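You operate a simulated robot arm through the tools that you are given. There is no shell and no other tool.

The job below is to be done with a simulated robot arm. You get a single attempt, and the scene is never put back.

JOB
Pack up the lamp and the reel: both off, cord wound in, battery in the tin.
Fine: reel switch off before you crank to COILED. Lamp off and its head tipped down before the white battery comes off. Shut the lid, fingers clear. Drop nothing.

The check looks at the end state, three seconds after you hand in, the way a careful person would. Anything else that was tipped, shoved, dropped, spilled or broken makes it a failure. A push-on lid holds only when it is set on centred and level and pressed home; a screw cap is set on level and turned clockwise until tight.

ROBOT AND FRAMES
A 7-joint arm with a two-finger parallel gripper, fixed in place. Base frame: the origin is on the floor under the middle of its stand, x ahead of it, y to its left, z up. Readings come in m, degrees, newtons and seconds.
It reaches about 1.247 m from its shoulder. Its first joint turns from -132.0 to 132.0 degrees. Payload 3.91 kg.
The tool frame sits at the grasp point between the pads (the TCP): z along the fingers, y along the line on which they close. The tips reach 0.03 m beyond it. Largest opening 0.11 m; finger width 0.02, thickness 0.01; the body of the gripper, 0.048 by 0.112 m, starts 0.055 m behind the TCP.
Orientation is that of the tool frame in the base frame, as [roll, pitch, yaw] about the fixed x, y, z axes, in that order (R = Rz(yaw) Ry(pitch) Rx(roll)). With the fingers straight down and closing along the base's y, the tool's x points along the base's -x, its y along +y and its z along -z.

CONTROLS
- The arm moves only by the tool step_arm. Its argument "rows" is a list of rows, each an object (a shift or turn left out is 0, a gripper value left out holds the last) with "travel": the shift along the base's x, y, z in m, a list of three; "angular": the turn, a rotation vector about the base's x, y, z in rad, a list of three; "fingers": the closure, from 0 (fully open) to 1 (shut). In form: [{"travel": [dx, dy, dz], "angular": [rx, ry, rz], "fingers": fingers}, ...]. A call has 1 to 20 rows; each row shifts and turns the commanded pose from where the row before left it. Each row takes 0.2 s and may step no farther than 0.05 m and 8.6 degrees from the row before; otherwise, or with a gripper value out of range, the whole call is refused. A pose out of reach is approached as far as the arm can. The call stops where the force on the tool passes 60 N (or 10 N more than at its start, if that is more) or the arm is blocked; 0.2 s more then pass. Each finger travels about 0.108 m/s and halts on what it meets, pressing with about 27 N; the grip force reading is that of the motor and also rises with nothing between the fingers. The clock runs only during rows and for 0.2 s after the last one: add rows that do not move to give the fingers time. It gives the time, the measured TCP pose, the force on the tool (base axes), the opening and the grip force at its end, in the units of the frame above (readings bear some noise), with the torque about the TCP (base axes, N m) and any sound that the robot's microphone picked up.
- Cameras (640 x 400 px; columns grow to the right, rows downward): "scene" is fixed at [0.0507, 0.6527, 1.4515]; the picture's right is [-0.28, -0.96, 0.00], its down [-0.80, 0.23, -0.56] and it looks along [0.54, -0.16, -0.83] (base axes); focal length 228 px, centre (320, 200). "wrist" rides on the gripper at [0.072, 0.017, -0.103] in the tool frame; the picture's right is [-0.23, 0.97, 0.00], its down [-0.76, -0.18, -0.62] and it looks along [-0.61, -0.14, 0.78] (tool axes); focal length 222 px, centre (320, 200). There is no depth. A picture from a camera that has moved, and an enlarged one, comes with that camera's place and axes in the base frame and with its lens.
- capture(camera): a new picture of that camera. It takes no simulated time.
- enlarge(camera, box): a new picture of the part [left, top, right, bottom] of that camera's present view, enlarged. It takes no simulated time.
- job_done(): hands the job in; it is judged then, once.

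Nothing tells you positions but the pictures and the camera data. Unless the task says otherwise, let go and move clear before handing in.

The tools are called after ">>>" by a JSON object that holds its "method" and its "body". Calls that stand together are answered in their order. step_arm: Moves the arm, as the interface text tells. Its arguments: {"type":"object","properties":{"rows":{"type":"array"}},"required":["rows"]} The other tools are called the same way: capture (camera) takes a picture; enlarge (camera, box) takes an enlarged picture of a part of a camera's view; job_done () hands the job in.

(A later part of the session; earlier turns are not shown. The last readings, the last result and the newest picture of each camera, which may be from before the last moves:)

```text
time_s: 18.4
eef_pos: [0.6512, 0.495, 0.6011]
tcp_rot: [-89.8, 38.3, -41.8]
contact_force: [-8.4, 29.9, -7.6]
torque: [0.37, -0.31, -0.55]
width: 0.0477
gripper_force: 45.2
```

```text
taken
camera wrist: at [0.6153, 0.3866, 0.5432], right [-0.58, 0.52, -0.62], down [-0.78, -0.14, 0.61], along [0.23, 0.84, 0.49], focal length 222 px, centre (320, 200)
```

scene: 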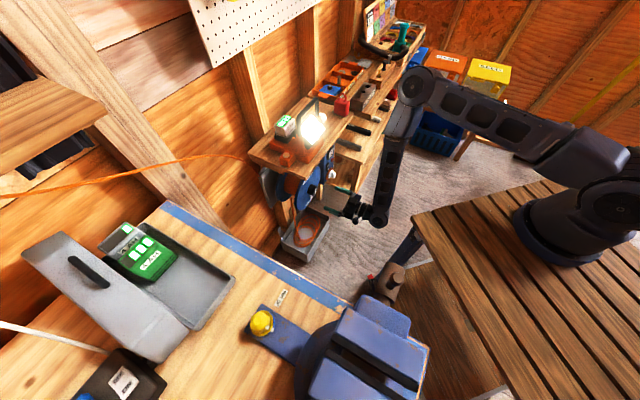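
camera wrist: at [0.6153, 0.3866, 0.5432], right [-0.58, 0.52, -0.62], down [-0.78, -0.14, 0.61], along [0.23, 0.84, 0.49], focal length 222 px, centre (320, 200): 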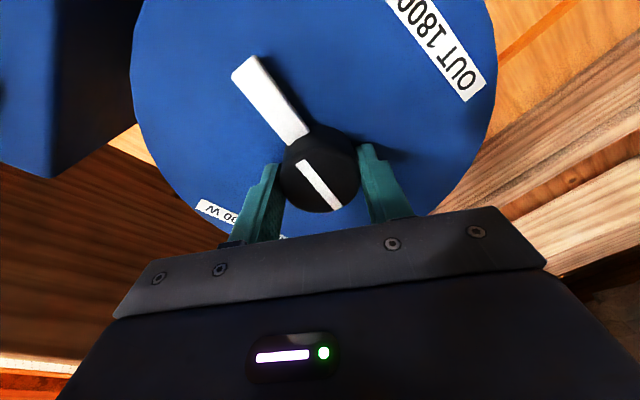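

>>> {"method": "step_arm", "body": {"rows": [{"travel": [-0.0005, 0.0004, 0], "angular": [-0.0667, -0.0746, 0], "fingers": 0.75}, {"angular": [-0.0667, -0.0746, 0], "fingers": 0.75}, {"angular": [-0.0667, -0.0746, 0], "fingers": 0.75}, {"angular": [-0.0667, -0.0746, 0], "fingers": 0.75}, {"angular": [-0.0667, -0.0746, 0], "fingers": 0.75}, {"angular": [-0.0667, -0.0746, 0], "fingers": 0.75}]}}

>>> {"method": "capture", "body": {"camera": "wrist"}}

>>> {"method": "capture", "body": {"camera": "scene"}}

```text
time_s: 19.9
eef_pos: [0.6486, 0.4932, 0.6003]
tcp_rot: [-89.9, 3.9, -41.8]
contact_force: [-19.7, 1.7, -30.6]
torque: [-0.74, 0.75, 0.02]
width: 0.0474
gripper_force: 45.0
```

```text
taken
camera wrist: at [0.6334, 0.3694, 0.5786], right [-0.22, 0.2, -0.96], down [-0.97, 0.03, 0.23], along [0.08, 0.98, 0.18], focal length 222 px, centre (320, 200)
```

wrist: 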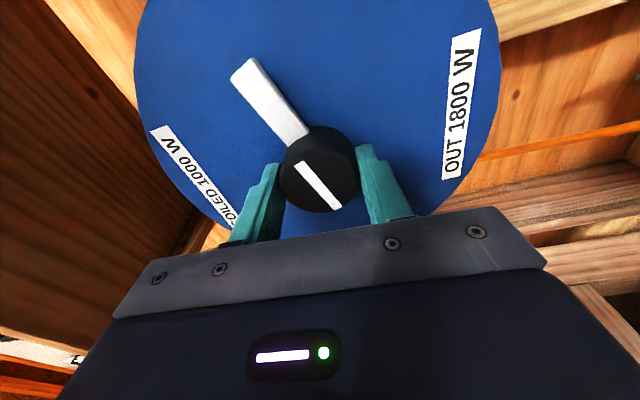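

```text
taken
```

scene: 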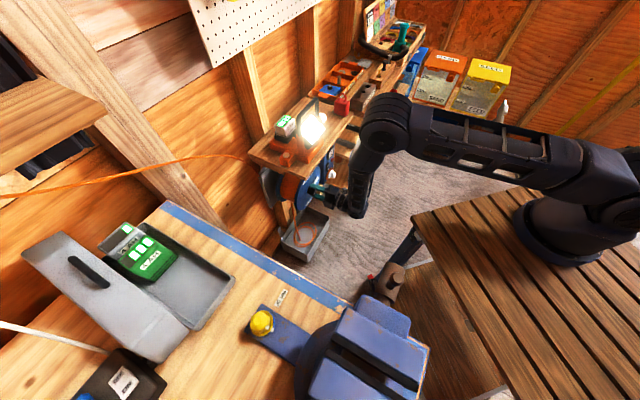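

>>> {"method": "enlarge", "body": {"camera": "scene", "box": [280, 60, 480, 230]}}

```text
2.35 times, centred on (380, 145) of scene
camera zoom: at [0.0507, 0.6527, 1.4515], right [-0.28, -0.96, 0.0], down [-0.8, 0.23, -0.56], along [0.54, -0.16, -0.83], focal length 536 px, centre (179, 329)
```

zoom: 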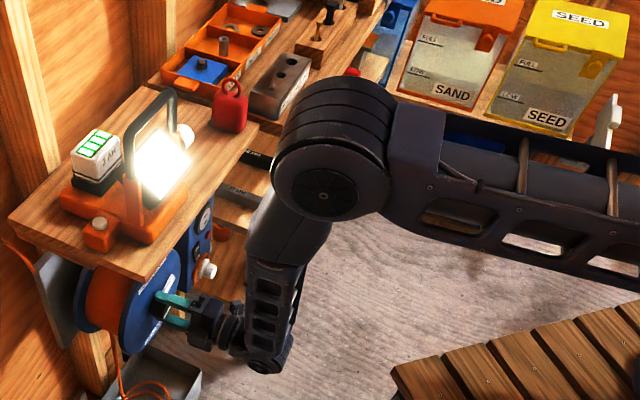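

The knob is about 102° round. Turning further this way would swing the elbow toward the rack. So I'll release, back off, rotate the gripper the other way and regrasp for the rest of the turn.

>>> {"method": "step_arm", "body": {"rows": [{"fingers": 0.3}, {"fingers": 0.2}, {"fingers": 0.2}, {"travel": [-0.02, -0.0224, 0], "fingers": 0.2}, {"travel": [-0.02, -0.0224, 0], "fingers": 0.2}, {"travel": [-0.0133, -0.0149, 0], "fingers": 0.2}]}}

>>> {"method": "capture", "body": {"camera": "wrist"}}

```text
time_s: 21.2
eef_pos: [0.5968, 0.4361, 0.6003]
tcp_rot: [-89.7, 4.0, -41.8]
contact_force: [0.1, 0.2, -0.2]
torque: [0.01, 0.02, 0.0]
width: 0.088
gripper_force: 0.0
```

```text
taken
camera wrist: at [0.5819, 0.3113, 0.5793], right [-0.22, 0.2, -0.96], down [-0.97, 0.03, 0.23], along [0.08, 0.98, 0.19], focal length 222 px, centre (320, 200)
```

wrist: 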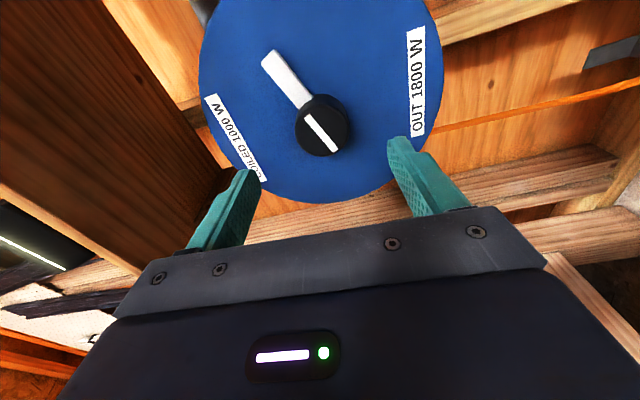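

>>> {"method": "step_arm", "body": {"rows": [{"angular": [0.0993, 0.1111, 0], "fingers": 0.2}, {"angular": [0.0993, 0.1111, 0], "fingers": 0.2}, {"angular": [0.0993, 0.1111, 0], "fingers": 0.2}, {"angular": [0.0993, 0.1111, 0], "fingers": 0.2}, {"angular": [0.0993, 0.1111, 0], "fingers": 0.2}, {"angular": [0.0993, 0.1111, 0], "fingers": 0.2}, {"angular": [0.0993, 0.1111, 0], "fingers": 0.2}, {"angular": [0.0993, 0.1111, 0], "fingers": 0.2}, {"angular": [0.0993, 0.1111, 0], "fingers": 0.2}, {"angular": [0.0993, 0.1111, 0], "fingers": 0.2}, {"angular": [0.0993, 0.1111, 0], "fingers": 0.2}, {"angular": [0.0993, 0.1111, 0], "fingers": 0.2}]}}

>>> {"method": "capture", "body": {"camera": "wrist"}}

>>> {"method": "capture", "body": {"camera": "scene"}}

```text
time_s: 23.9
eef_pos: [0.5972, 0.4364, 0.6017]
tcp_rot: [90.4, 73.4, 138.4]
contact_force: [-0.5, 0.1, -0.8]
torque: [-0.01, 0.02, 0.0]
width: 0.0882
gripper_force: 0.0
```

```text
taken
camera wrist: at [0.5002, 0.3829, 0.5377], right [-0.65, 0.58, 0.5], down [-0.13, -0.72, 0.68], along [0.75, 0.38, 0.54], focal length 222 px, centre (320, 200)
```

wrist: 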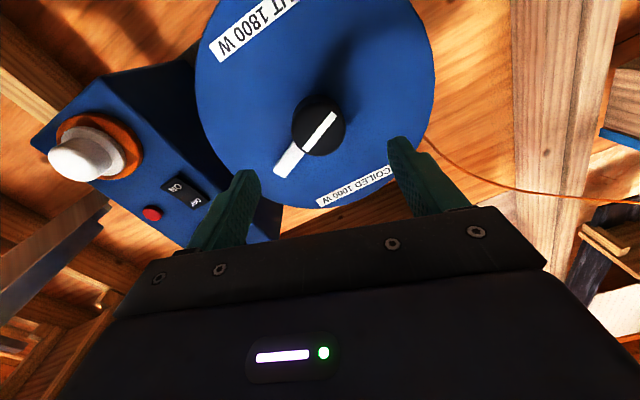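

```text
taken
```

scene: 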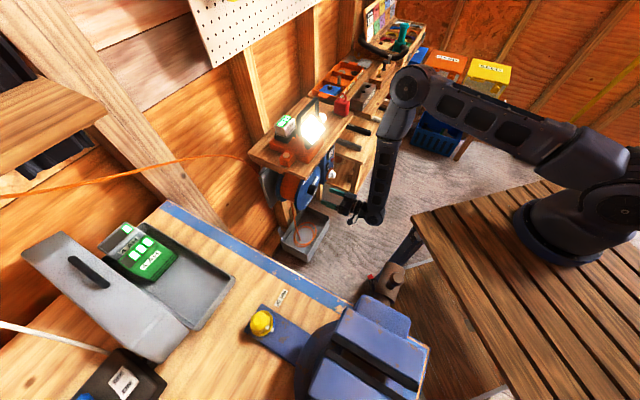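

>>> {"method": "step_arm", "body": {"rows": [{"angular": [0.0993, 0.1111, 0], "fingers": 0.2}, {"angular": [0.0993, 0.1111, 0], "fingers": 0.2}, {"angular": [0.0993, 0.1111, 0], "fingers": 0.2}, {"angular": [0.0993, 0.1111, 0], "fingers": 0.2}, {"angular": [0.0993, 0.1111, 0], "fingers": 0.2}, {"angular": [0.0993, 0.1111, 0], "fingers": 0.2}, {"angular": [0.0993, 0.1111, 0], "fingers": 0.2}, {"angular": [0.0993, 0.1111, 0], "fingers": 0.2}]}}

>>> {"method": "capture", "body": {"camera": "wrist"}}

>>> {"method": "capture", "body": {"camera": "scene"}}

```text
time_s: 25.6
eef_pos: [0.5976, 0.4345, 0.6021]
tcp_rot: [90.2, 5.1, 138.3]
contact_force: [-0.4, 0.7, -0.1]
torque: [0.02, -0.02, 0.03]
width: 0.0883
gripper_force: 0.1
```

```text
taken
camera wrist: at [0.4736, 0.4068, 0.6133], right [0.11, -0.09, 0.99], down [0.16, -0.98, -0.11], along [0.98, 0.17, -0.09], focal length 222 px, centre (320, 200)
```

wrist: 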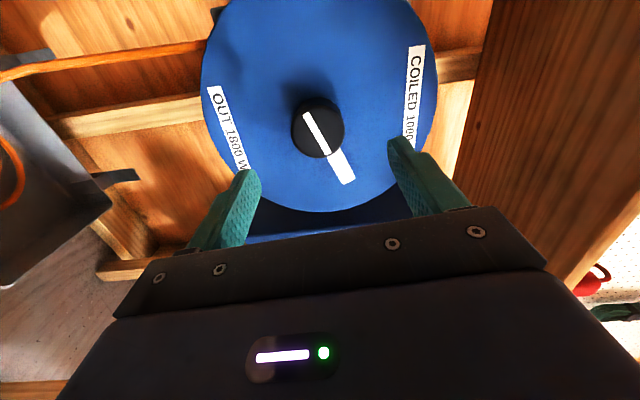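

```text
taken
```

scene: 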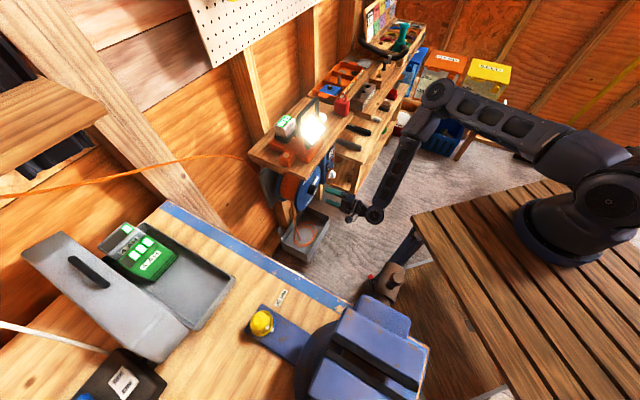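

>>> {"method": "step_arm", "body": {"rows": [{"travel": [0.0128, 0.0158, -0.001], "fingers": 0.2}, {"travel": [0.0135, 0.0151, 0], "fingers": 0.2}, {"travel": [0.0135, 0.0151, 0], "fingers": 0.2}, {"travel": [0.0135, 0.0151, 0], "fingers": 0.2}, {"fingers": 0.35}, {"fingers": 0.42}]}}

>>> {"method": "capture", "body": {"camera": "wrist"}}

```text
time_s: 27.1
eef_pos: [0.65, 0.4972, 0.6005]
tcp_rot: [90.3, 5.2, 138.4]
contact_force: [-0.6, -0.4, 0.5]
torque: [-0.04, 0.01, -0.02]
width: 0.0638
gripper_force: 0.1
```

```text
taken
camera wrist: at [0.5261, 0.4684, 0.6119], right [0.11, -0.09, 0.99], down [0.16, -0.98, -0.11], along [0.98, 0.17, -0.09], focal length 222 px, centre (320, 200)
```

wrist: 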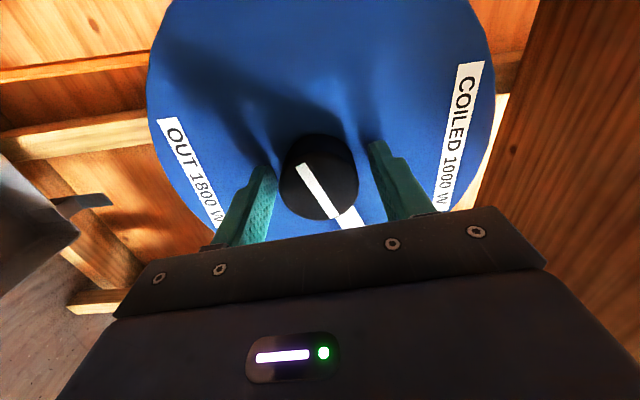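

>>> {"method": "step_arm", "body": {"rows": [{"travel": [0, 0, -0.0015], "fingers": 0.45}, {"fingers": 0.5}, {"fingers": 0.53}, {"fingers": 0.56}, {"fingers": 0.6}, {"fingers": 0.68}]}}

>>> {"method": "capture", "body": {"camera": "wrist"}}

```text
time_s: 28.4
eef_pos: [0.6505, 0.4968, 0.5997]
tcp_rot: [90.2, 5.2, 138.3]
contact_force: [-1.1, -0.6, 2.8]
torque: [0.05, -0.08, -0.05]
width: 0.0474
gripper_force: 44.9
```

```text
taken
camera wrist: at [0.5263, 0.4681, 0.6107], right [0.11, -0.09, 0.99], down [0.16, -0.98, -0.11], along [0.98, 0.17, -0.09], focal length 222 px, centre (320, 200)
```

wrist: 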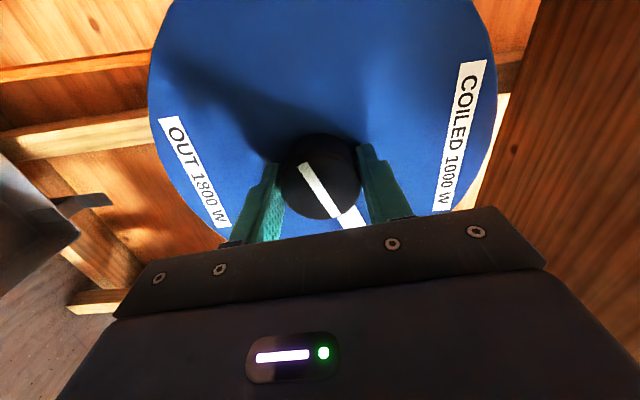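

Well centred, with low side force. I'll continue the counter-clockwise turn toward COILED.

>>> {"method": "step_arm", "body": {"rows": [{"angular": [-0.0667, -0.0746, 0], "fingers": 0.75}, {"angular": [-0.0667, -0.0746, 0], "fingers": 0.75}, {"angular": [-0.0667, -0.0746, 0], "fingers": 0.75}, {"angular": [-0.0667, -0.0746, 0], "fingers": 0.75}, {"angular": [-0.0667, -0.0746, 0], "fingers": 0.75}, {"angular": [-0.0667, -0.0746, 0], "fingers": 0.75}, {"angular": [-0.0667, -0.0746, 0], "fingers": 0.75}]}}

>>> {"method": "capture", "body": {"camera": "wrist"}}

```text
time_s: 30.1
eef_pos: [0.651, 0.4954, 0.5992]
tcp_rot: [90.6, 45.3, 138.4]
contact_force: [7.8, 8.1, -24.7]
torque: [-1.33, 1.4, -0.35]
width: 0.048
gripper_force: 45.3
```

```text
taken
camera wrist: at [0.5344, 0.4605, 0.5596], right [-0.39, 0.36, 0.85], down [0.08, -0.9, 0.42], along [0.92, 0.23, 0.33], focal length 222 px, centre (320, 200)
```

wrist: 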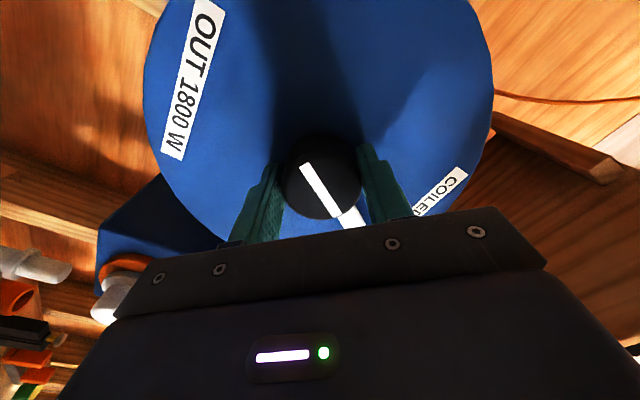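

>>> {"method": "step_arm", "body": {"rows": [{"travel": [0, 0, -0.001], "angular": [-0.0667, -0.0746, 0], "fingers": 0.75}, {"angular": [-0.0667, -0.0746, 0], "fingers": 0.75}, {"angular": [-0.0667, -0.0746, 0], "fingers": 0.75}, {"angular": [-0.0667, -0.0746, 0], "fingers": 0.75}, {"angular": [-0.0667, -0.0746, 0], "fingers": 0.75}]}}

>>> {"method": "capture", "body": {"camera": "wrist"}}

```text
time_s: 31.2
eef_pos: [0.6505, 0.4954, 0.5969]
tcp_rot: [90.8, 74.2, 138.7]
contact_force: [1.8, -32.0, -16.8]
torque: [-0.57, 1.38, -1.34]
width: 0.0482
gripper_force: 45.2
```

```text
taken
camera wrist: at [0.5547, 0.4421, 0.5333], right [-0.65, 0.59, 0.49], down [-0.13, -0.72, 0.69], along [0.75, 0.38, 0.54], focal length 222 px, centre (320, 200)
```

wrist: 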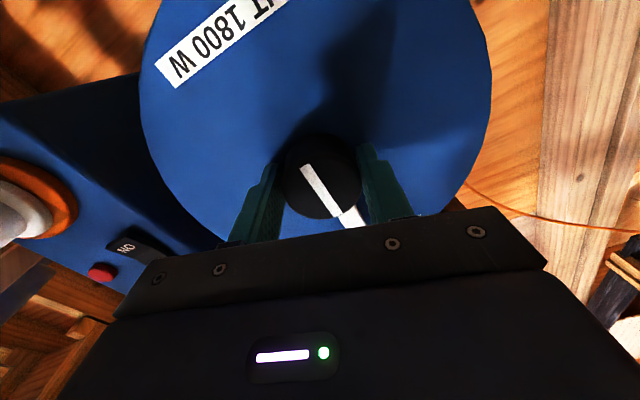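

>>> {"method": "step_arm", "body": {"rows": [{"travel": [0.0007, -0.0007, -0.0005], "angular": [-0.0333, -0.0373, 0], "fingers": 0.75}, {"angular": [-0.0333, -0.0373, 0], "fingers": 0.75}, {"angular": [-0.0333, -0.0373, 0], "fingers": 0.75}]}}

>>> {"method": "capture", "body": {"camera": "wrist"}}

>>> {"method": "enlarge", "body": {"camera": "scene", "box": [240, 140, 368, 260]}}

```text
time_s: 32.0
eef_pos: [0.6509, 0.4943, 0.5971]
tcp_rot: [91.1, 82.6, 139.1]
contact_force: [5.0, -26.7, -25.3]
torque: [-0.02, 1.5, -1.26]
width: 0.0479
gripper_force: 45.2
```

```text
taken
camera wrist: at [0.5625, 0.4352, 0.5281], right [-0.69, 0.63, 0.35], down [-0.21, -0.65, 0.73], along [0.69, 0.44, 0.58], focal length 222 px, centre (320, 200)
```

wrist: 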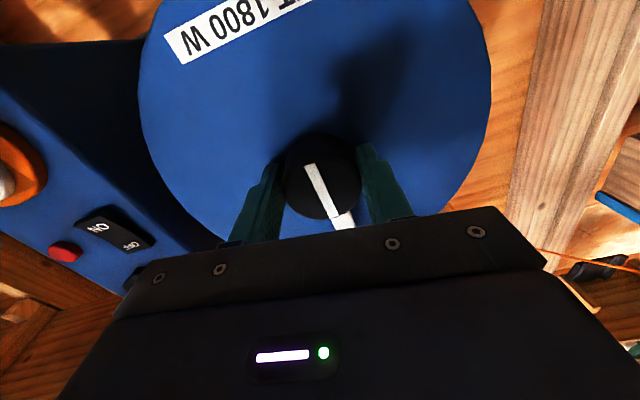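

```text
3.33 times, centred on (304, 200) of scene
camera zoom: at [0.0507, 0.6527, 1.4515], right [-0.28, -0.96, 0.0], down [-0.8, 0.23, -0.56], along [0.54, -0.16, -0.83], focal length 759 px, centre (373, 200)
```

zoom: 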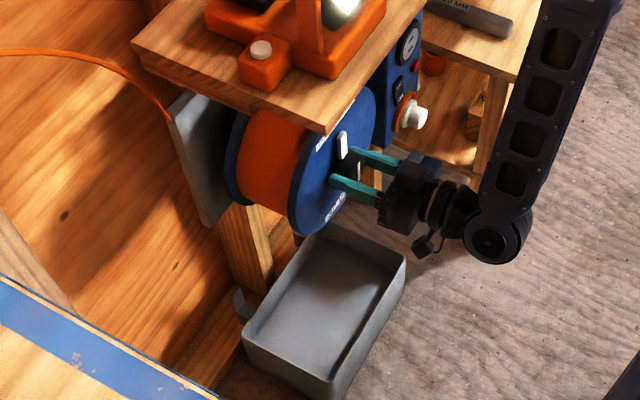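

The cord is fully wound: the bin is empty, the drum is full and the pointer is up at COILED. I'll release and back off to check.

>>> {"method": "step_arm", "body": {"rows": [{"fingers": 0.4}, {"fingers": 0.2}, {"fingers": 0.1}, {"travel": [-0.02, -0.0224, 0], "fingers": 0.1}, {"travel": [-0.02, -0.0224, 0], "fingers": 0.1}, {"travel": [-0.02, -0.0224, 0], "fingers": 0.1}, {"travel": [-0.02, -0.0224, 0], "fingers": 0.1}]}}

>>> {"method": "capture", "body": {"camera": "wrist"}}

>>> {"method": "capture", "body": {"camera": "scene"}}

```text
time_s: 33.6
eef_pos: [0.5698, 0.4058, 0.5984]
tcp_rot: [90.6, 82.6, 138.5]
contact_force: [-0.5, 0.3, 0.5]
torque: [-0.04, 0.01, 0.0]
width: 0.0992
gripper_force: 0.1
```

```text
taken
camera wrist: at [0.4813, 0.3464, 0.5284], right [-0.69, 0.63, 0.35], down [-0.21, -0.65, 0.73], along [0.69, 0.43, 0.58], focal length 222 px, centre (320, 200)
```

wrist: 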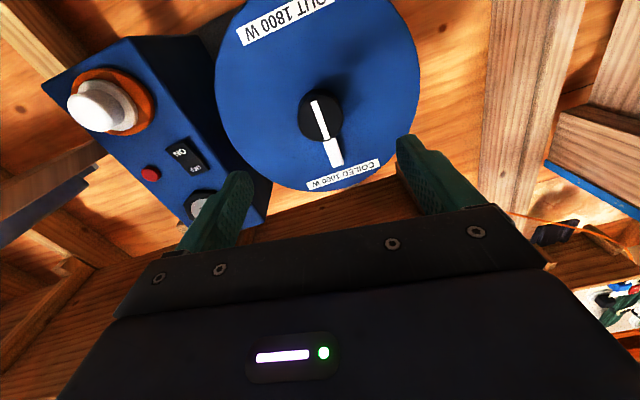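

```text
taken
```

scene: 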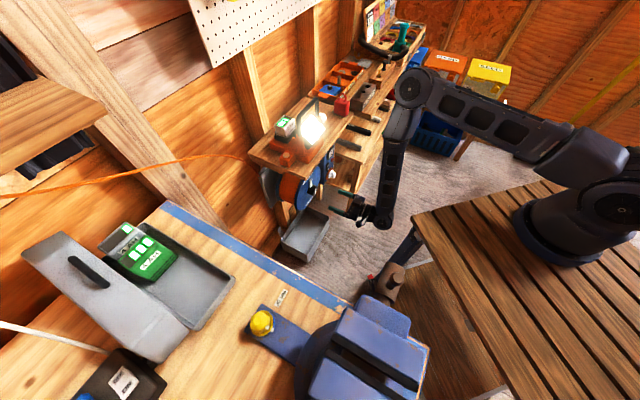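

The reel is finished: switch off, pointer on COILED and cord wound in. Now the lamp, so I'll back out and rise for a closer frontal look.

>>> {"method": "step_arm", "body": {"rows": [{"travel": [-0.0267, -0.0298, 0], "angular": [-0.043, -0.0481, 0], "fingers": 0}, {"travel": [-0.0267, -0.0298, 0], "angular": [-0.043, -0.0481, 0], "fingers": 0}, {"travel": [0, 0, 0.04], "angular": [-0.0488, 0.0436, 0]}, {"travel": [0, 0, 0.04], "angular": [-0.0488, 0.0436, 0]}, {"travel": [0, 0, 0.04], "angular": [-0.0488, 0.0436, 0]}, {"travel": [0, 0, 0.04], "angular": [-0.0488, 0.0436, 0]}, {"travel": [0, 0, 0.04], "angular": [-0.0488, 0.0436, 0]}, {"travel": [0, 0, 0.04], "angular": [-0.0488, 0.0436, 0]}, {"travel": [0, 0, 0.04], "angular": [-0.0488, 0.0436, 0]}, {"travel": [0, 0, 0.04], "angular": [-0.0488, 0.0436, 0]}, {"travel": [0, 0, 0.04], "angular": [-0.0488, 0.0436, 0]}, {"travel": [0, 0, 0.04], "angular": [-0.0488, 0.0436, 0]}, {"travel": [0, 0, 0.04], "angular": [-0.0488, 0.0436, 0]}, {"travel": [0, 0, 0.04], "angular": [-0.0488, 0.0436, 0]}]}}

>>> {"method": "capture", "body": {"camera": "wrist"}}

>>> {"method": "capture", "body": {"camera": "scene"}}

```text
time_s: 36.6
eef_pos: [0.5178, 0.3448, 1.0787]
tcp_rot: [-179.9, 44.8, -131.9]
contact_force: [1.2, -0.1, -0.4]
torque: [0.01, -0.01, -0.01]
width: 0.1102
gripper_force: 0.1
```

```text
taken
camera wrist: at [0.4215, 0.2635, 1.1016], right [-0.62, 0.77, 0.16], down [0.2, -0.04, 0.98], along [0.76, 0.63, -0.13], focal length 222 px, centre (320, 200)
```

wrist: 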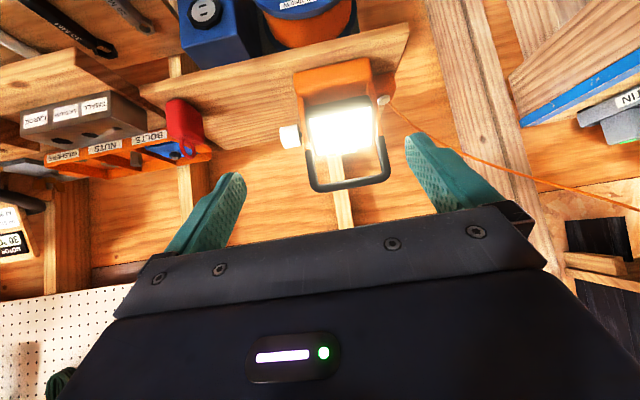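

```text
taken
```

scene: 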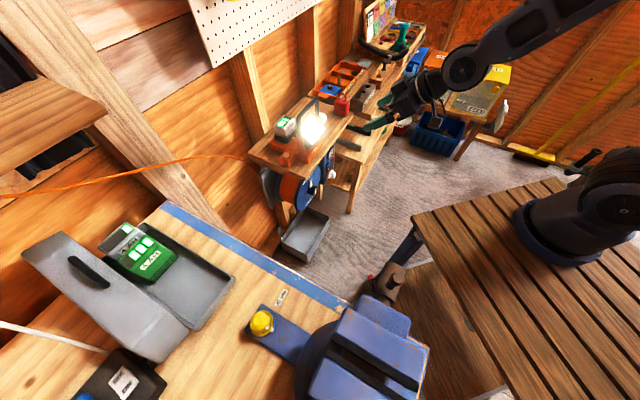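

>>> {"method": "enlarge", "body": {"camera": "wrist", "box": [265, 50, 410, 200]}}

>>> {"method": "enlarge", "body": {"camera": "scene", "box": [255, 85, 345, 175]}}

```text
2.67 times, centred on (338, 125) of wrist
camera zoom: at [0.4215, 0.2635, 1.1016], right [-0.62, 0.77, 0.16], down [0.2, -0.04, 0.98], along [0.76, 0.63, -0.13], focal length 592 px, centre (273, 400)
```

zoom: 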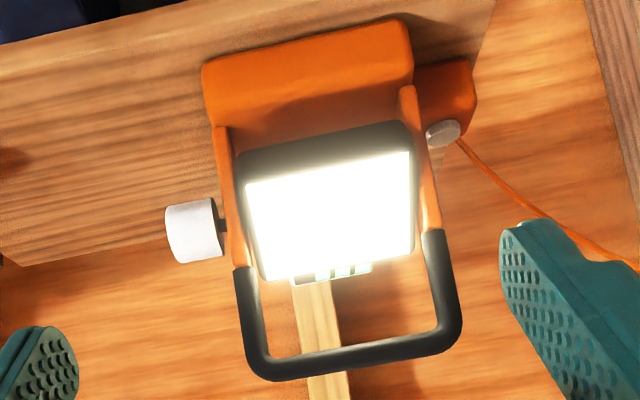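

```text
4.44 times, centred on (300, 130) of scene
camera zoom: at [0.0507, 0.6527, 1.4515], right [-0.28, -0.96, 0.0], down [-0.8, 0.23, -0.56], along [0.54, -0.16, -0.83], focal length 1013 px, centre (409, 511)
```

zoom: 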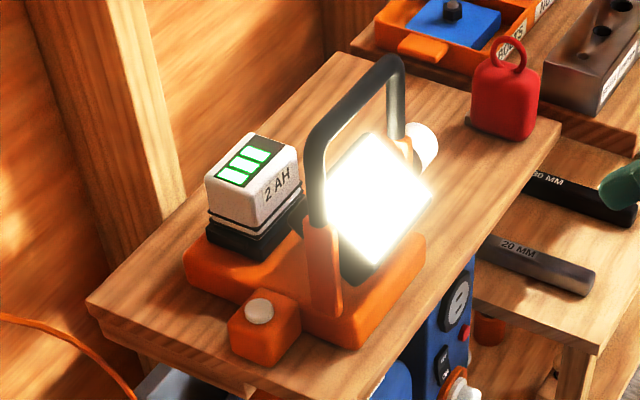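

The lamp's switch button is on top of the small orange block at about (0.617, 0.607, 0.897). I'll point the tool down and turn it so the camera faces away from the lamp. Then I'll move over the button from above.

>>> {"method": "step_arm", "body": {"rows": [{"travel": [0, 0, 0.022], "angular": [-0.0969, 0.0866, 0], "fingers": 1}, {"travel": [0, 0, 0.022], "angular": [-0.0969, 0.0866, 0], "fingers": 1}, {"travel": [0, 0, 0.022], "angular": [-0.0969, 0.0866, 0], "fingers": 1}, {"travel": [0, 0, 0.022], "angular": [-0.0969, 0.0866, 0], "fingers": 1}, {"travel": [0, 0, 0.022], "angular": [-0.0969, 0.0866, 0], "fingers": 1}, {"travel": [0, 0, 0.022], "angular": [-0.0969, 0.0866, 0], "fingers": 1}, {"travel": [0.0075, 0.0232, 0], "angular": [0, 0, -0.1428], "fingers": 1}, {"travel": [0.0075, 0.0232, 0], "angular": [0, 0, -0.1428], "fingers": 1}, {"travel": [0.0075, 0.0232, 0], "angular": [0, 0, -0.1428], "fingers": 1}, {"travel": [0.0075, 0.0232, 0], "angular": [0, 0, -0.1428], "fingers": 1}, {"travel": [0.0075, 0.0232, 0], "angular": [0, 0, -0.1428], "fingers": 1}, {"travel": [0.0075, 0.0232, 0], "angular": [0, 0, -0.1428], "fingers": 1}, {"travel": [0.0075, 0.0232, 0], "angular": [0, 0, -0.1428], "fingers": 1}, {"travel": [0.0075, 0.0232, 0], "angular": [0, 0, -0.1428], "fingers": 1}, {"travel": [0.0075, 0.0232, 0], "angular": [0, 0, -0.1428], "fingers": 1}, {"travel": [0.0075, 0.0232, 0], "angular": [0, 0, -0.1428], "fingers": 1}, {"travel": [0.0075, 0.0232, 0], "angular": [0, 0, -0.1428], "fingers": 1}]}}

>>> {"method": "capture", "body": {"camera": "wrist"}}

>>> {"method": "capture", "body": {"camera": "scene"}}

```text
time_s: 40.2
eef_pos: [0.5972, 0.6013, 1.1985]
tcp_rot: [179.7, 3.2, 138.3]
contact_force: [0.6, -0.6, 0.7]
torque: [0.04, 0.03, -0.01]
width: 0.0
gripper_force: 27.3
out of reach, approached as far as the arm can: row 1
```

```text
taken
camera wrist: at [0.55, 0.6664, 1.2988], right [0.82, 0.58, 0.02], down [0.42, -0.62, 0.66], along [0.39, -0.54, -0.75], focal length 222 px, centre (320, 200)
```

wrist: 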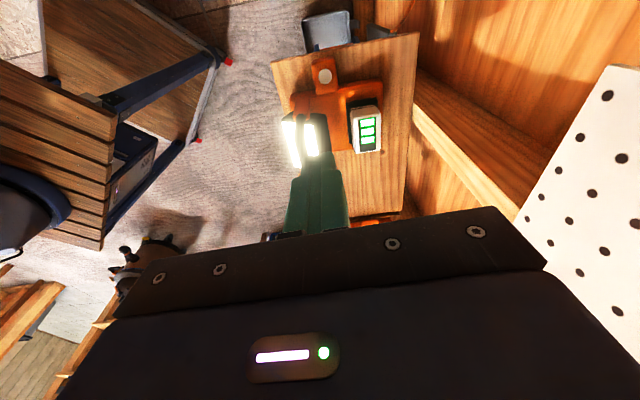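

```text
taken
```

scene: 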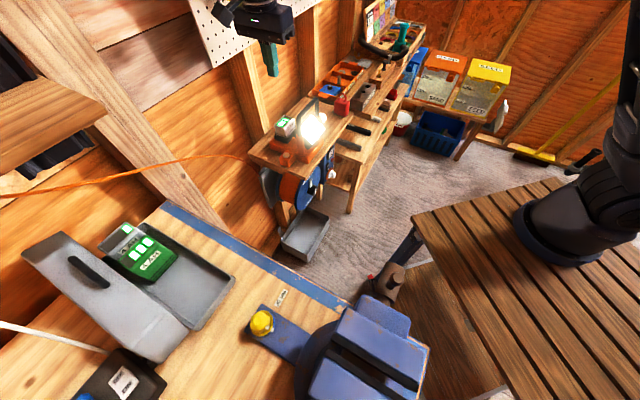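

>>> {"method": "enlarge", "body": {"camera": "wrist", "box": [260, 20, 430, 180]}}

>>> {"method": "enlarge", "body": {"camera": "scene", "box": [180, 0, 360, 170]}}

```text
2.50 times, centred on (345, 100) of wrist
camera zoom: at [0.55, 0.6664, 1.2988], right [0.82, 0.58, 0.02], down [0.42, -0.62, 0.66], along [0.39, -0.54, -0.75], focal length 555 px, centre (258, 450)
```

zoom: 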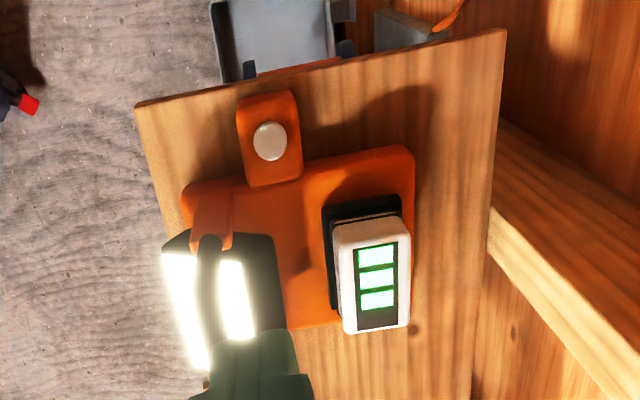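

```text
2.35 times, centred on (270, 85) of scene
camera zoom: at [0.0507, 0.6527, 1.4515], right [-0.28, -0.96, 0.0], down [-0.8, 0.23, -0.56], along [0.54, -0.16, -0.83], focal length 536 px, centre (438, 471)
```

zoom: 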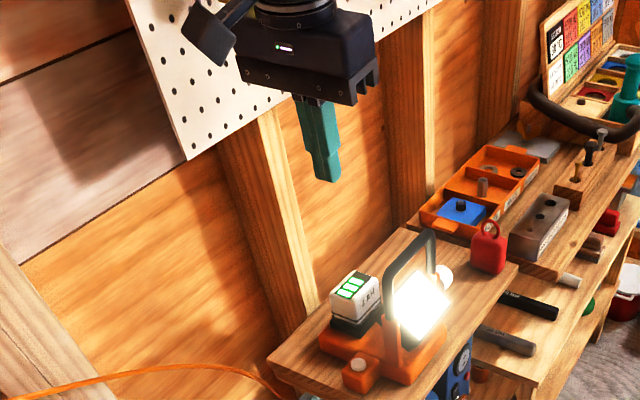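

This overhead view is very clear. I read these positions:
- **Button:** (0.613, 0.602, 0.901).
- **Battery top:** about (0.717, 0.578, 0.95).
- **Lamp head:** tilted up about 60°.

I'll lean the tool slightly away from the lamp and come down over the button.

>>> {"method": "step_arm", "body": {"rows": [{"angular": [-0.0833, -0.0932, 0], "fingers": 1}, {"angular": [-0.0833, -0.0932, 0], "fingers": 1}, {"travel": [0.0023, 0.0017, -0.045], "fingers": 1}, {"travel": [0.0023, 0.0018, -0.045], "fingers": 1}, {"travel": [0.0023, 0.0018, -0.045], "fingers": 1}, {"travel": [0.0024, 0.0017, -0.045], "fingers": 1}, {"travel": [0, 0, -0.045], "fingers": 1}]}}

>>> {"method": "capture", "body": {"camera": "wrist"}}

>>> {"method": "enlarge", "body": {"camera": "scene", "box": [220, 50, 360, 180]}}

```text
time_s: 41.9
eef_pos: [0.6061, 0.6113, 0.9758]
tcp_rot: [179.7, 17.5, 138.4]
contact_force: [0.0, 0.0, 0.1]
torque: [0.01, -0.02, 0.03]
width: 0.0
gripper_force: 27.0
```

```text
taken
camera wrist: at [0.5418, 0.6901, 1.052], right [0.81, 0.58, 0.07], down [0.28, -0.49, 0.82], along [0.52, -0.64, -0.56], focal length 222 px, centre (320, 200)
```

wrist: 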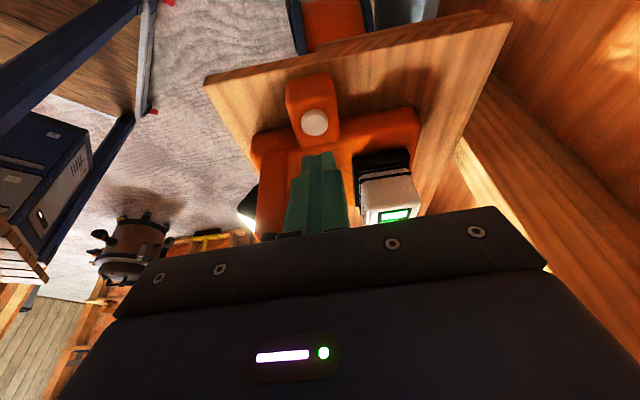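

```text
3.08 times, centred on (290, 115) of scene
camera zoom: at [0.0507, 0.6527, 1.4515], right [-0.28, -0.96, 0.0], down [-0.8, 0.23, -0.56], along [0.54, -0.16, -0.83], focal length 701 px, centre (412, 462)
```

zoom: 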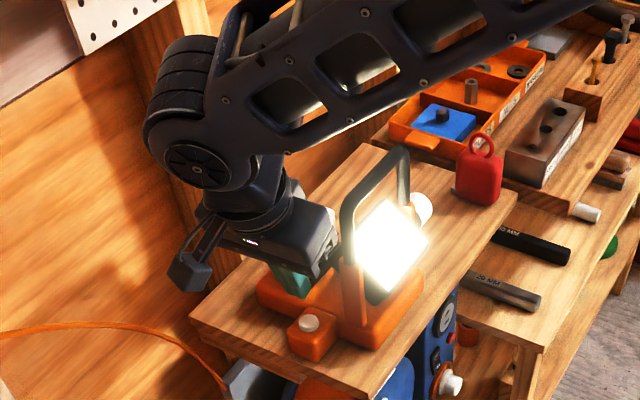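

>>> {"method": "step_arm", "body": {"rows": [{"travel": [-0.001, -0.0015, -0.03], "fingers": 1}, {"travel": [0, 0, -0.008], "fingers": 1}]}}

>>> {"method": "enlarge", "body": {"camera": "wrist", "box": [220, 60, 420, 230]}}

```text
time_s: 42.5
eef_pos: [0.6065, 0.6104, 0.9368]
tcp_rot: [179.8, 17.5, 138.4]
contact_force: [1.0, 0.8, 0.9]
torque: [-0.02, 0.0, 0.01]
width: 0.0004
gripper_force: 27.0
```

```text
2.35 times, centred on (320, 145) of wrist
camera zoom: at [0.5414, 0.6888, 1.0133], right [0.81, 0.59, 0.07], down [0.28, -0.49, 0.82], along [0.52, -0.64, -0.56], focal length 523 px, centre (320, 329)
```

zoom: 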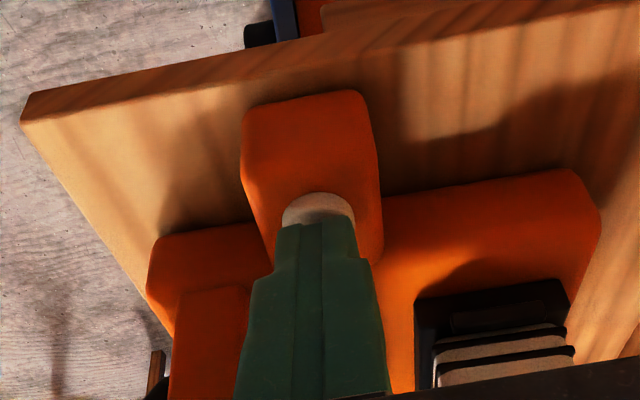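

>>> {"method": "step_arm", "body": {"rows": [{"travel": [0, 0, -0.004], "fingers": 1}, {"travel": [0, 0, -0.004], "fingers": 1}]}}

>>> {"method": "capture", "body": {"camera": "scene"}}

```text
time_s: 43.0
eef_pos: [0.6053, 0.609, 0.9294]
tcp_rot: [179.7, 17.5, 138.4]
contact_force: [-3.2, 0.8, 5.5]
torque: [0.05, 0.1, 0.03]
width: 0.0002
gripper_force: 27.5
heard: click
```

```text
taken
```

scene: 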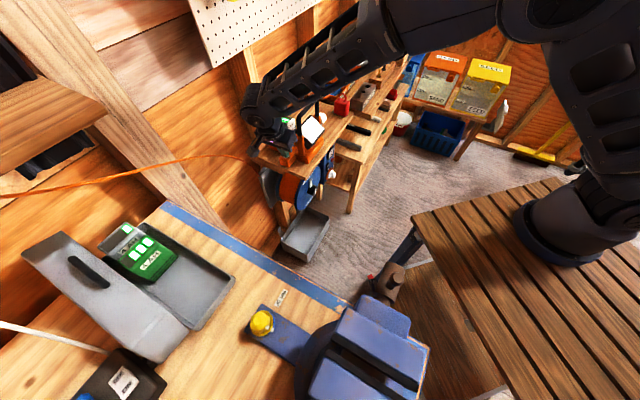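

A click, and the lamp has gone out. I'll retract straight up and check it stays off.

>>> {"method": "step_arm", "body": {"rows": [{"travel": [0, 0, 0.02], "fingers": 1}, {"travel": [0, 0, 0.045], "fingers": 1}, {"travel": [0, 0, 0.045], "fingers": 1}, {"travel": [0, 0, 0.045], "fingers": 1}, {"travel": [0, 0, 0.045], "fingers": 1}, {"travel": [0, 0, 0.045], "fingers": 1}, {"angular": [0.08, 0.0895, 0], "fingers": 1}, {"angular": [0.08, 0.0895, 0], "fingers": 1}]}}

>>> {"method": "capture", "body": {"camera": "wrist"}}

>>> {"method": "enlarge", "body": {"camera": "wrist", "box": [250, 20, 430, 200]}}

>>> {"method": "enlarge", "body": {"camera": "scene", "box": [240, 80, 360, 170]}}

```text
time_s: 44.9
eef_pos: [0.6048, 0.6089, 1.1735]
tcp_rot: [179.8, 3.7, 138.5]
contact_force: [-0.1, 0.6, 0.0]
torque: [-0.01, -0.01, 0.04]
width: 0.0002
gripper_force: 27.2
```

```text
taken
camera wrist: at [0.5576, 0.6736, 1.272], right [0.82, 0.58, 0.02], down [0.42, -0.61, 0.67], along [0.4, -0.54, -0.74], focal length 222 px, centre (320, 200)
```

wrist: 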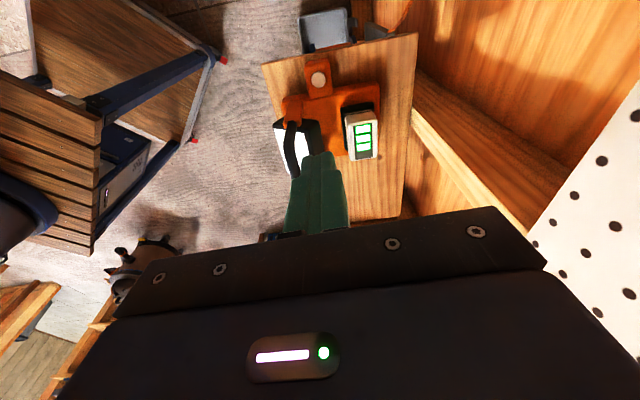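

```text
2.22 times, centred on (340, 110) of wrist
camera zoom: at [0.5576, 0.6736, 1.272], right [0.82, 0.58, 0.02], down [0.42, -0.61, 0.67], along [0.4, -0.54, -0.74], focal length 494 px, centre (276, 400)
```

zoom: 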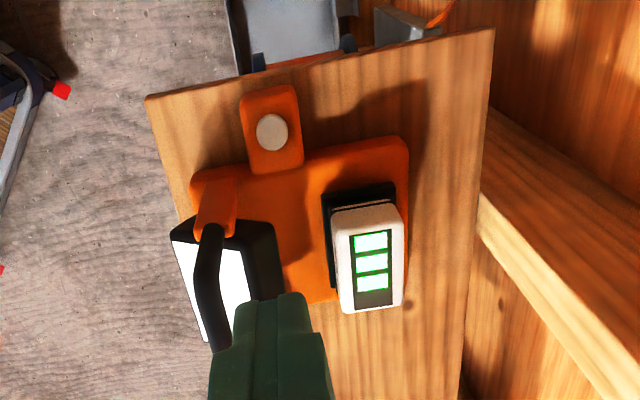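

```text
4.44 times, centred on (300, 125) of scene
camera zoom: at [0.0507, 0.6527, 1.4515], right [-0.28, -0.96, 0.0], down [-0.8, 0.23, -0.56], along [0.54, -0.16, -0.83], focal length 1013 px, centre (409, 533)
```

zoom: 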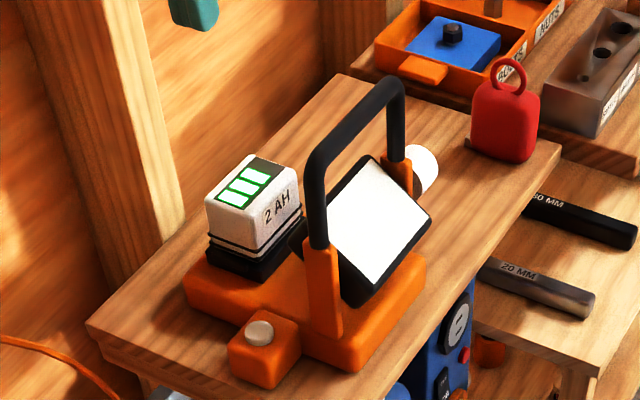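

The lamp is off. Next I'll tip the head down by turning the white knob on its pivot, at about (0.711, 0.455, 0.948). First I'll turn the gripper so the camera is on the outer side of the lamp and move over the knob at a safe height.

>>> {"method": "step_arm", "body": {"rows": [{"travel": [0.0049, -0.0071, 0.004], "angular": [0, 0, 0.1428]}, {"travel": [0.0049, -0.0071, 0.004], "angular": [0, 0, 0.1428]}, {"travel": [0.0049, -0.0071, 0.004], "angular": [0, 0, 0.1428]}, {"travel": [0.0049, -0.0071, 0.004], "angular": [0, 0, 0.1428]}, {"travel": [0.0049, -0.0071, 0.004], "angular": [0, 0, 0.1428]}, {"travel": [0.0049, -0.0071, 0.004], "angular": [0, 0, 0.1428]}, {"travel": [0.0049, -0.0071, 0.004], "angular": [0, 0, 0.1428]}, {"travel": [0.0049, -0.0071, 0.004], "angular": [0, 0, 0.1428]}, {"travel": [0.0049, -0.0071, 0.004], "angular": [0, 0, 0.1428]}, {"travel": [0.0049, -0.0071, 0.004], "angular": [0, 0, 0.1428]}, {"travel": [0.0049, -0.0071, 0.004], "angular": [0, 0, 0.1428]}]}}

>>> {"method": "capture", "body": {"camera": "scene"}}

>>> {"method": "capture", "body": {"camera": "wrist"}}

```text
time_s: 47.2
eef_pos: [0.6599, 0.5293, 1.2178]
tcp_rot: [179.8, 3.8, -131.5]
contact_force: [0.1, -0.2, -0.3]
torque: [0.01, -0.04, 0.01]
width: 0.0
gripper_force: 26.9
```

```text
taken
```

scene: 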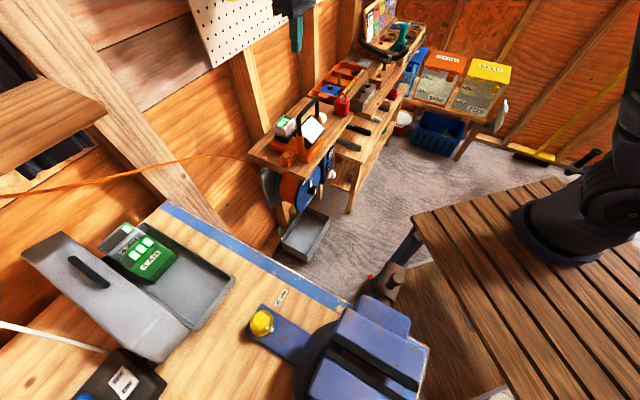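

```text
taken
camera wrist: at [0.5957, 0.4807, 1.3162], right [-0.58, 0.81, 0.02], down [0.61, 0.42, 0.67], along [0.54, 0.4, -0.74], focal length 222 px, centre (320, 200)
```

wrist: 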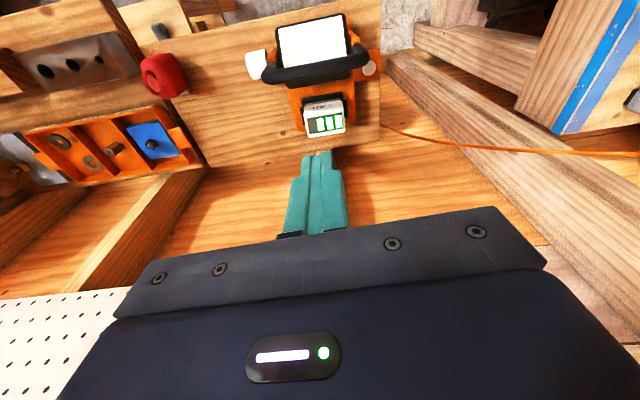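

>>> {"method": "enlarge", "body": {"camera": "wrist", "box": [130, 0, 400, 150]}}

>>> {"method": "step_arm", "body": {"rows": [{"travel": [0.0049, -0.0071, 0], "angular": [0, 0, 0.1428], "fingers": 0.27}, {"travel": [0.0049, -0.0071, 0], "angular": [0, 0, 0.1428], "fingers": 0.27}, {"travel": [0.0049, -0.0071, 0], "angular": [0, 0, 0.1428], "fingers": 0.27}, {"travel": [0.0049, -0.0071, 0], "angular": [0, 0, 0.1428], "fingers": 0.27}, {"travel": [0.0049, -0.0071, 0], "angular": [0, 0, 0.1428], "fingers": 0.27}, {"travel": [0.0049, -0.0071, 0], "angular": [0, 0, 0.1428], "fingers": 0.27}, {"travel": [0.0049, -0.0071, 0], "angular": [0, 0, 0.1428], "fingers": 0.27}, {"travel": [0.0049, -0.0071, 0], "angular": [0, 0, 0.1428], "fingers": 0.27}, {"travel": [0.0049, -0.0071, 0], "angular": [0, 0, 0.1428], "fingers": 0.27}, {"travel": [0.0049, -0.0071, 0], "angular": [0, 0, 0.1428], "fingers": 0.27}, {"travel": [0.0049, -0.0071, 0], "angular": [0, 0, 0.1428], "fingers": 0.27}]}}

>>> {"method": "capture", "body": {"camera": "wrist"}}

>>> {"method": "capture", "body": {"camera": "scene"}}

```text
2.37 times, centred on (265, 75) of wrist
camera zoom: at [0.5957, 0.4807, 1.3162], right [-0.58, 0.81, 0.02], down [0.61, 0.42, 0.67], along [0.54, 0.4, -0.74], focal length 526 px, centre (450, 496)
```

zoom: 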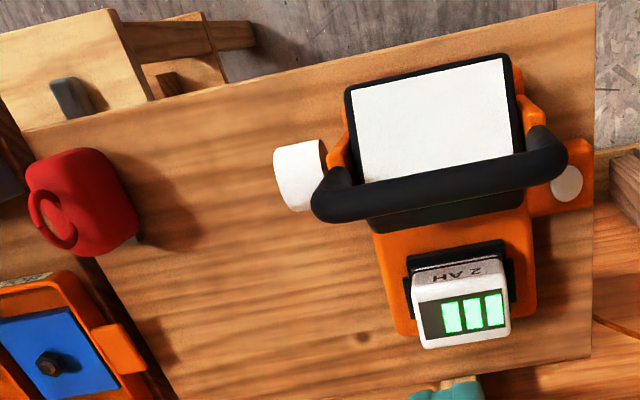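

```text
time_s: 49.6
eef_pos: [0.7145, 0.4528, 1.2169]
tcp_rot: [179.9, 3.8, -41.5]
contact_force: [0.0, 0.7, 0.2]
torque: [0.0, 0.02, -0.02]
width: 0.0803
gripper_force: 0.1
```

```text
taken
camera wrist: at [0.7626, 0.3874, 1.3157], right [-0.81, -0.58, 0.02], down [-0.42, 0.61, 0.67], along [-0.4, 0.54, -0.74], focal length 222 px, centre (320, 200)
```

wrist: 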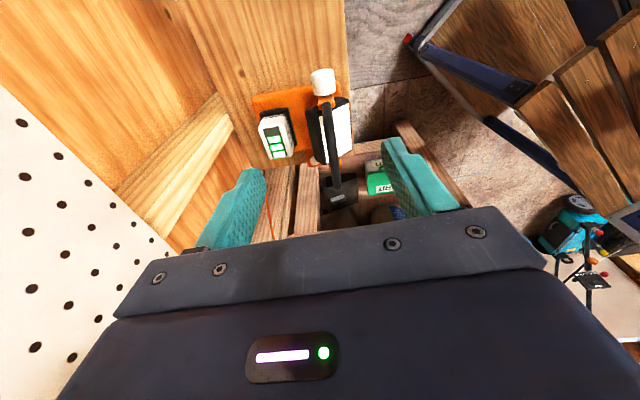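

```text
taken
```

scene: 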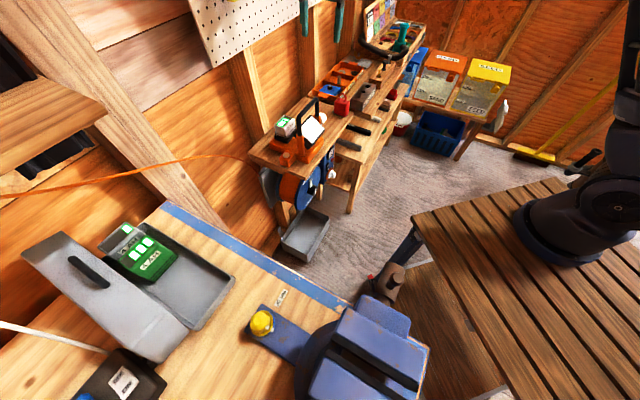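

>>> {"method": "enlarge", "body": {"camera": "wrist", "box": [240, 50, 400, 180]}}

```text
3.08 times, centred on (320, 115) of wrist
camera zoom: at [0.7626, 0.3874, 1.3157], right [-0.81, -0.58, 0.02], down [-0.42, 0.61, 0.67], along [-0.4, 0.54, -0.74], focal length 684 px, centre (320, 462)
```

zoom: 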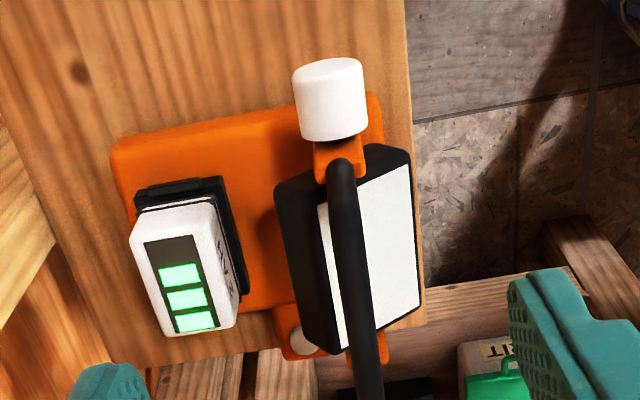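

>>> {"method": "step_arm", "body": {"rows": [{"angular": [0.08, 0.0895, 0], "fingers": 0.27}, {"travel": [-0.002, 0.001, -0.045], "fingers": 0.27}, {"travel": [-0.002, 0.001, -0.045], "fingers": 0.27}, {"travel": [-0.002, 0.001, -0.045], "fingers": 0.27}, {"travel": [-0.002, 0, -0.045], "fingers": 0.27}]}}

>>> {"method": "capture", "body": {"camera": "wrist"}}

>>> {"method": "enlarge", "body": {"camera": "scene", "box": [220, 40, 380, 180]}}

```text
time_s: 50.9
eef_pos: [0.7027, 0.4571, 1.0371]
tcp_rot: [-180.0, 10.6, -41.5]
contact_force: [-0.6, -0.5, 0.9]
torque: [-0.01, -0.02, -0.01]
width: 0.0803
gripper_force: 0.1
```

```text
taken
camera wrist: at [0.759, 0.3841, 1.1251], right [-0.81, -0.58, 0.04], down [-0.36, 0.55, 0.75], along [-0.46, 0.6, -0.66], focal length 222 px, centre (320, 200)
```

wrist: 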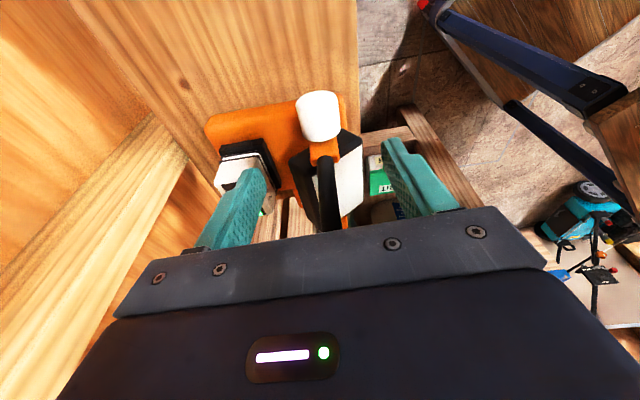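

```text
2.86 times, centred on (300, 110) of scene
camera zoom: at [0.0507, 0.6527, 1.4515], right [-0.28, -0.96, 0.0], down [-0.8, 0.23, -0.56], along [0.54, -0.16, -0.83], focal length 651 px, centre (377, 457)
```

zoom: 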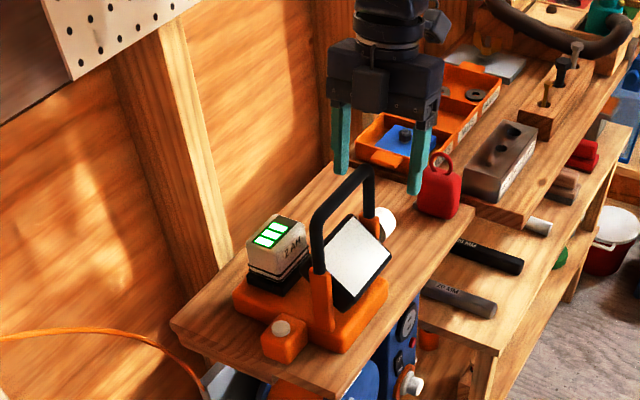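

>>> {"method": "step_arm", "body": {"rows": [{"travel": [0.002, -0.003, -0.03], "fingers": 0.27}, {"travel": [0, 0, -0.03], "fingers": 0.27}, {"travel": [0, 0, -0.02], "fingers": 0.27}, {"fingers": 0.4}, {"fingers": 0.48}, {"fingers": 0.53}]}}

>>> {"method": "capture", "body": {"camera": "wrist"}}

>>> {"method": "enlarge", "body": {"camera": "scene", "box": [220, 40, 380, 180]}}

```text
time_s: 51.6
eef_pos: [0.7117, 0.4542, 0.9746]
tcp_rot: [-179.4, 10.4, -41.6]
contact_force: [6.6, -3.5, 9.5]
torque: [0.41, 0.7, 0.0]
width: 0.0804
gripper_force: 0.2
stopped in row 3: the force on the tool passed its limit at 87 N (the readings are from after the stop); the commanded pose is now the measured one
```

```text
taken
camera wrist: at [0.7668, 0.3805, 1.0633], right [-0.82, -0.58, 0.03], down [-0.36, 0.55, 0.75], along [-0.45, 0.6, -0.66], focal length 222 px, centre (320, 200)
```

wrist: 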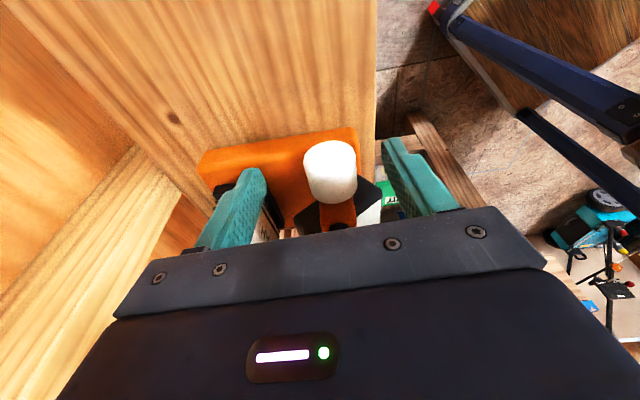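

```text
2.86 times, centred on (300, 110) of scene
camera zoom: at [0.0507, 0.6527, 1.4515], right [-0.28, -0.96, 0.0], down [-0.8, 0.23, -0.56], along [0.54, -0.16, -0.83], focal length 651 px, centre (377, 457)
```

zoom: 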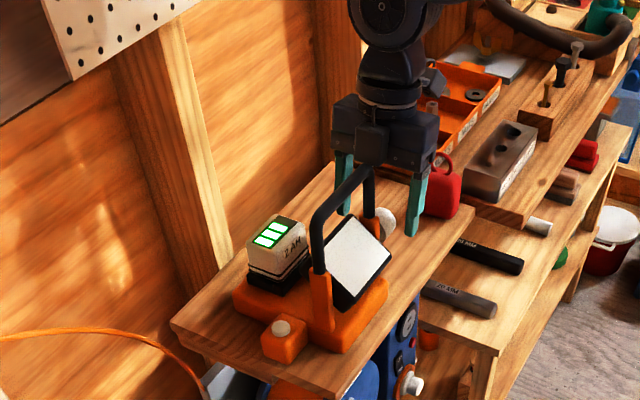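

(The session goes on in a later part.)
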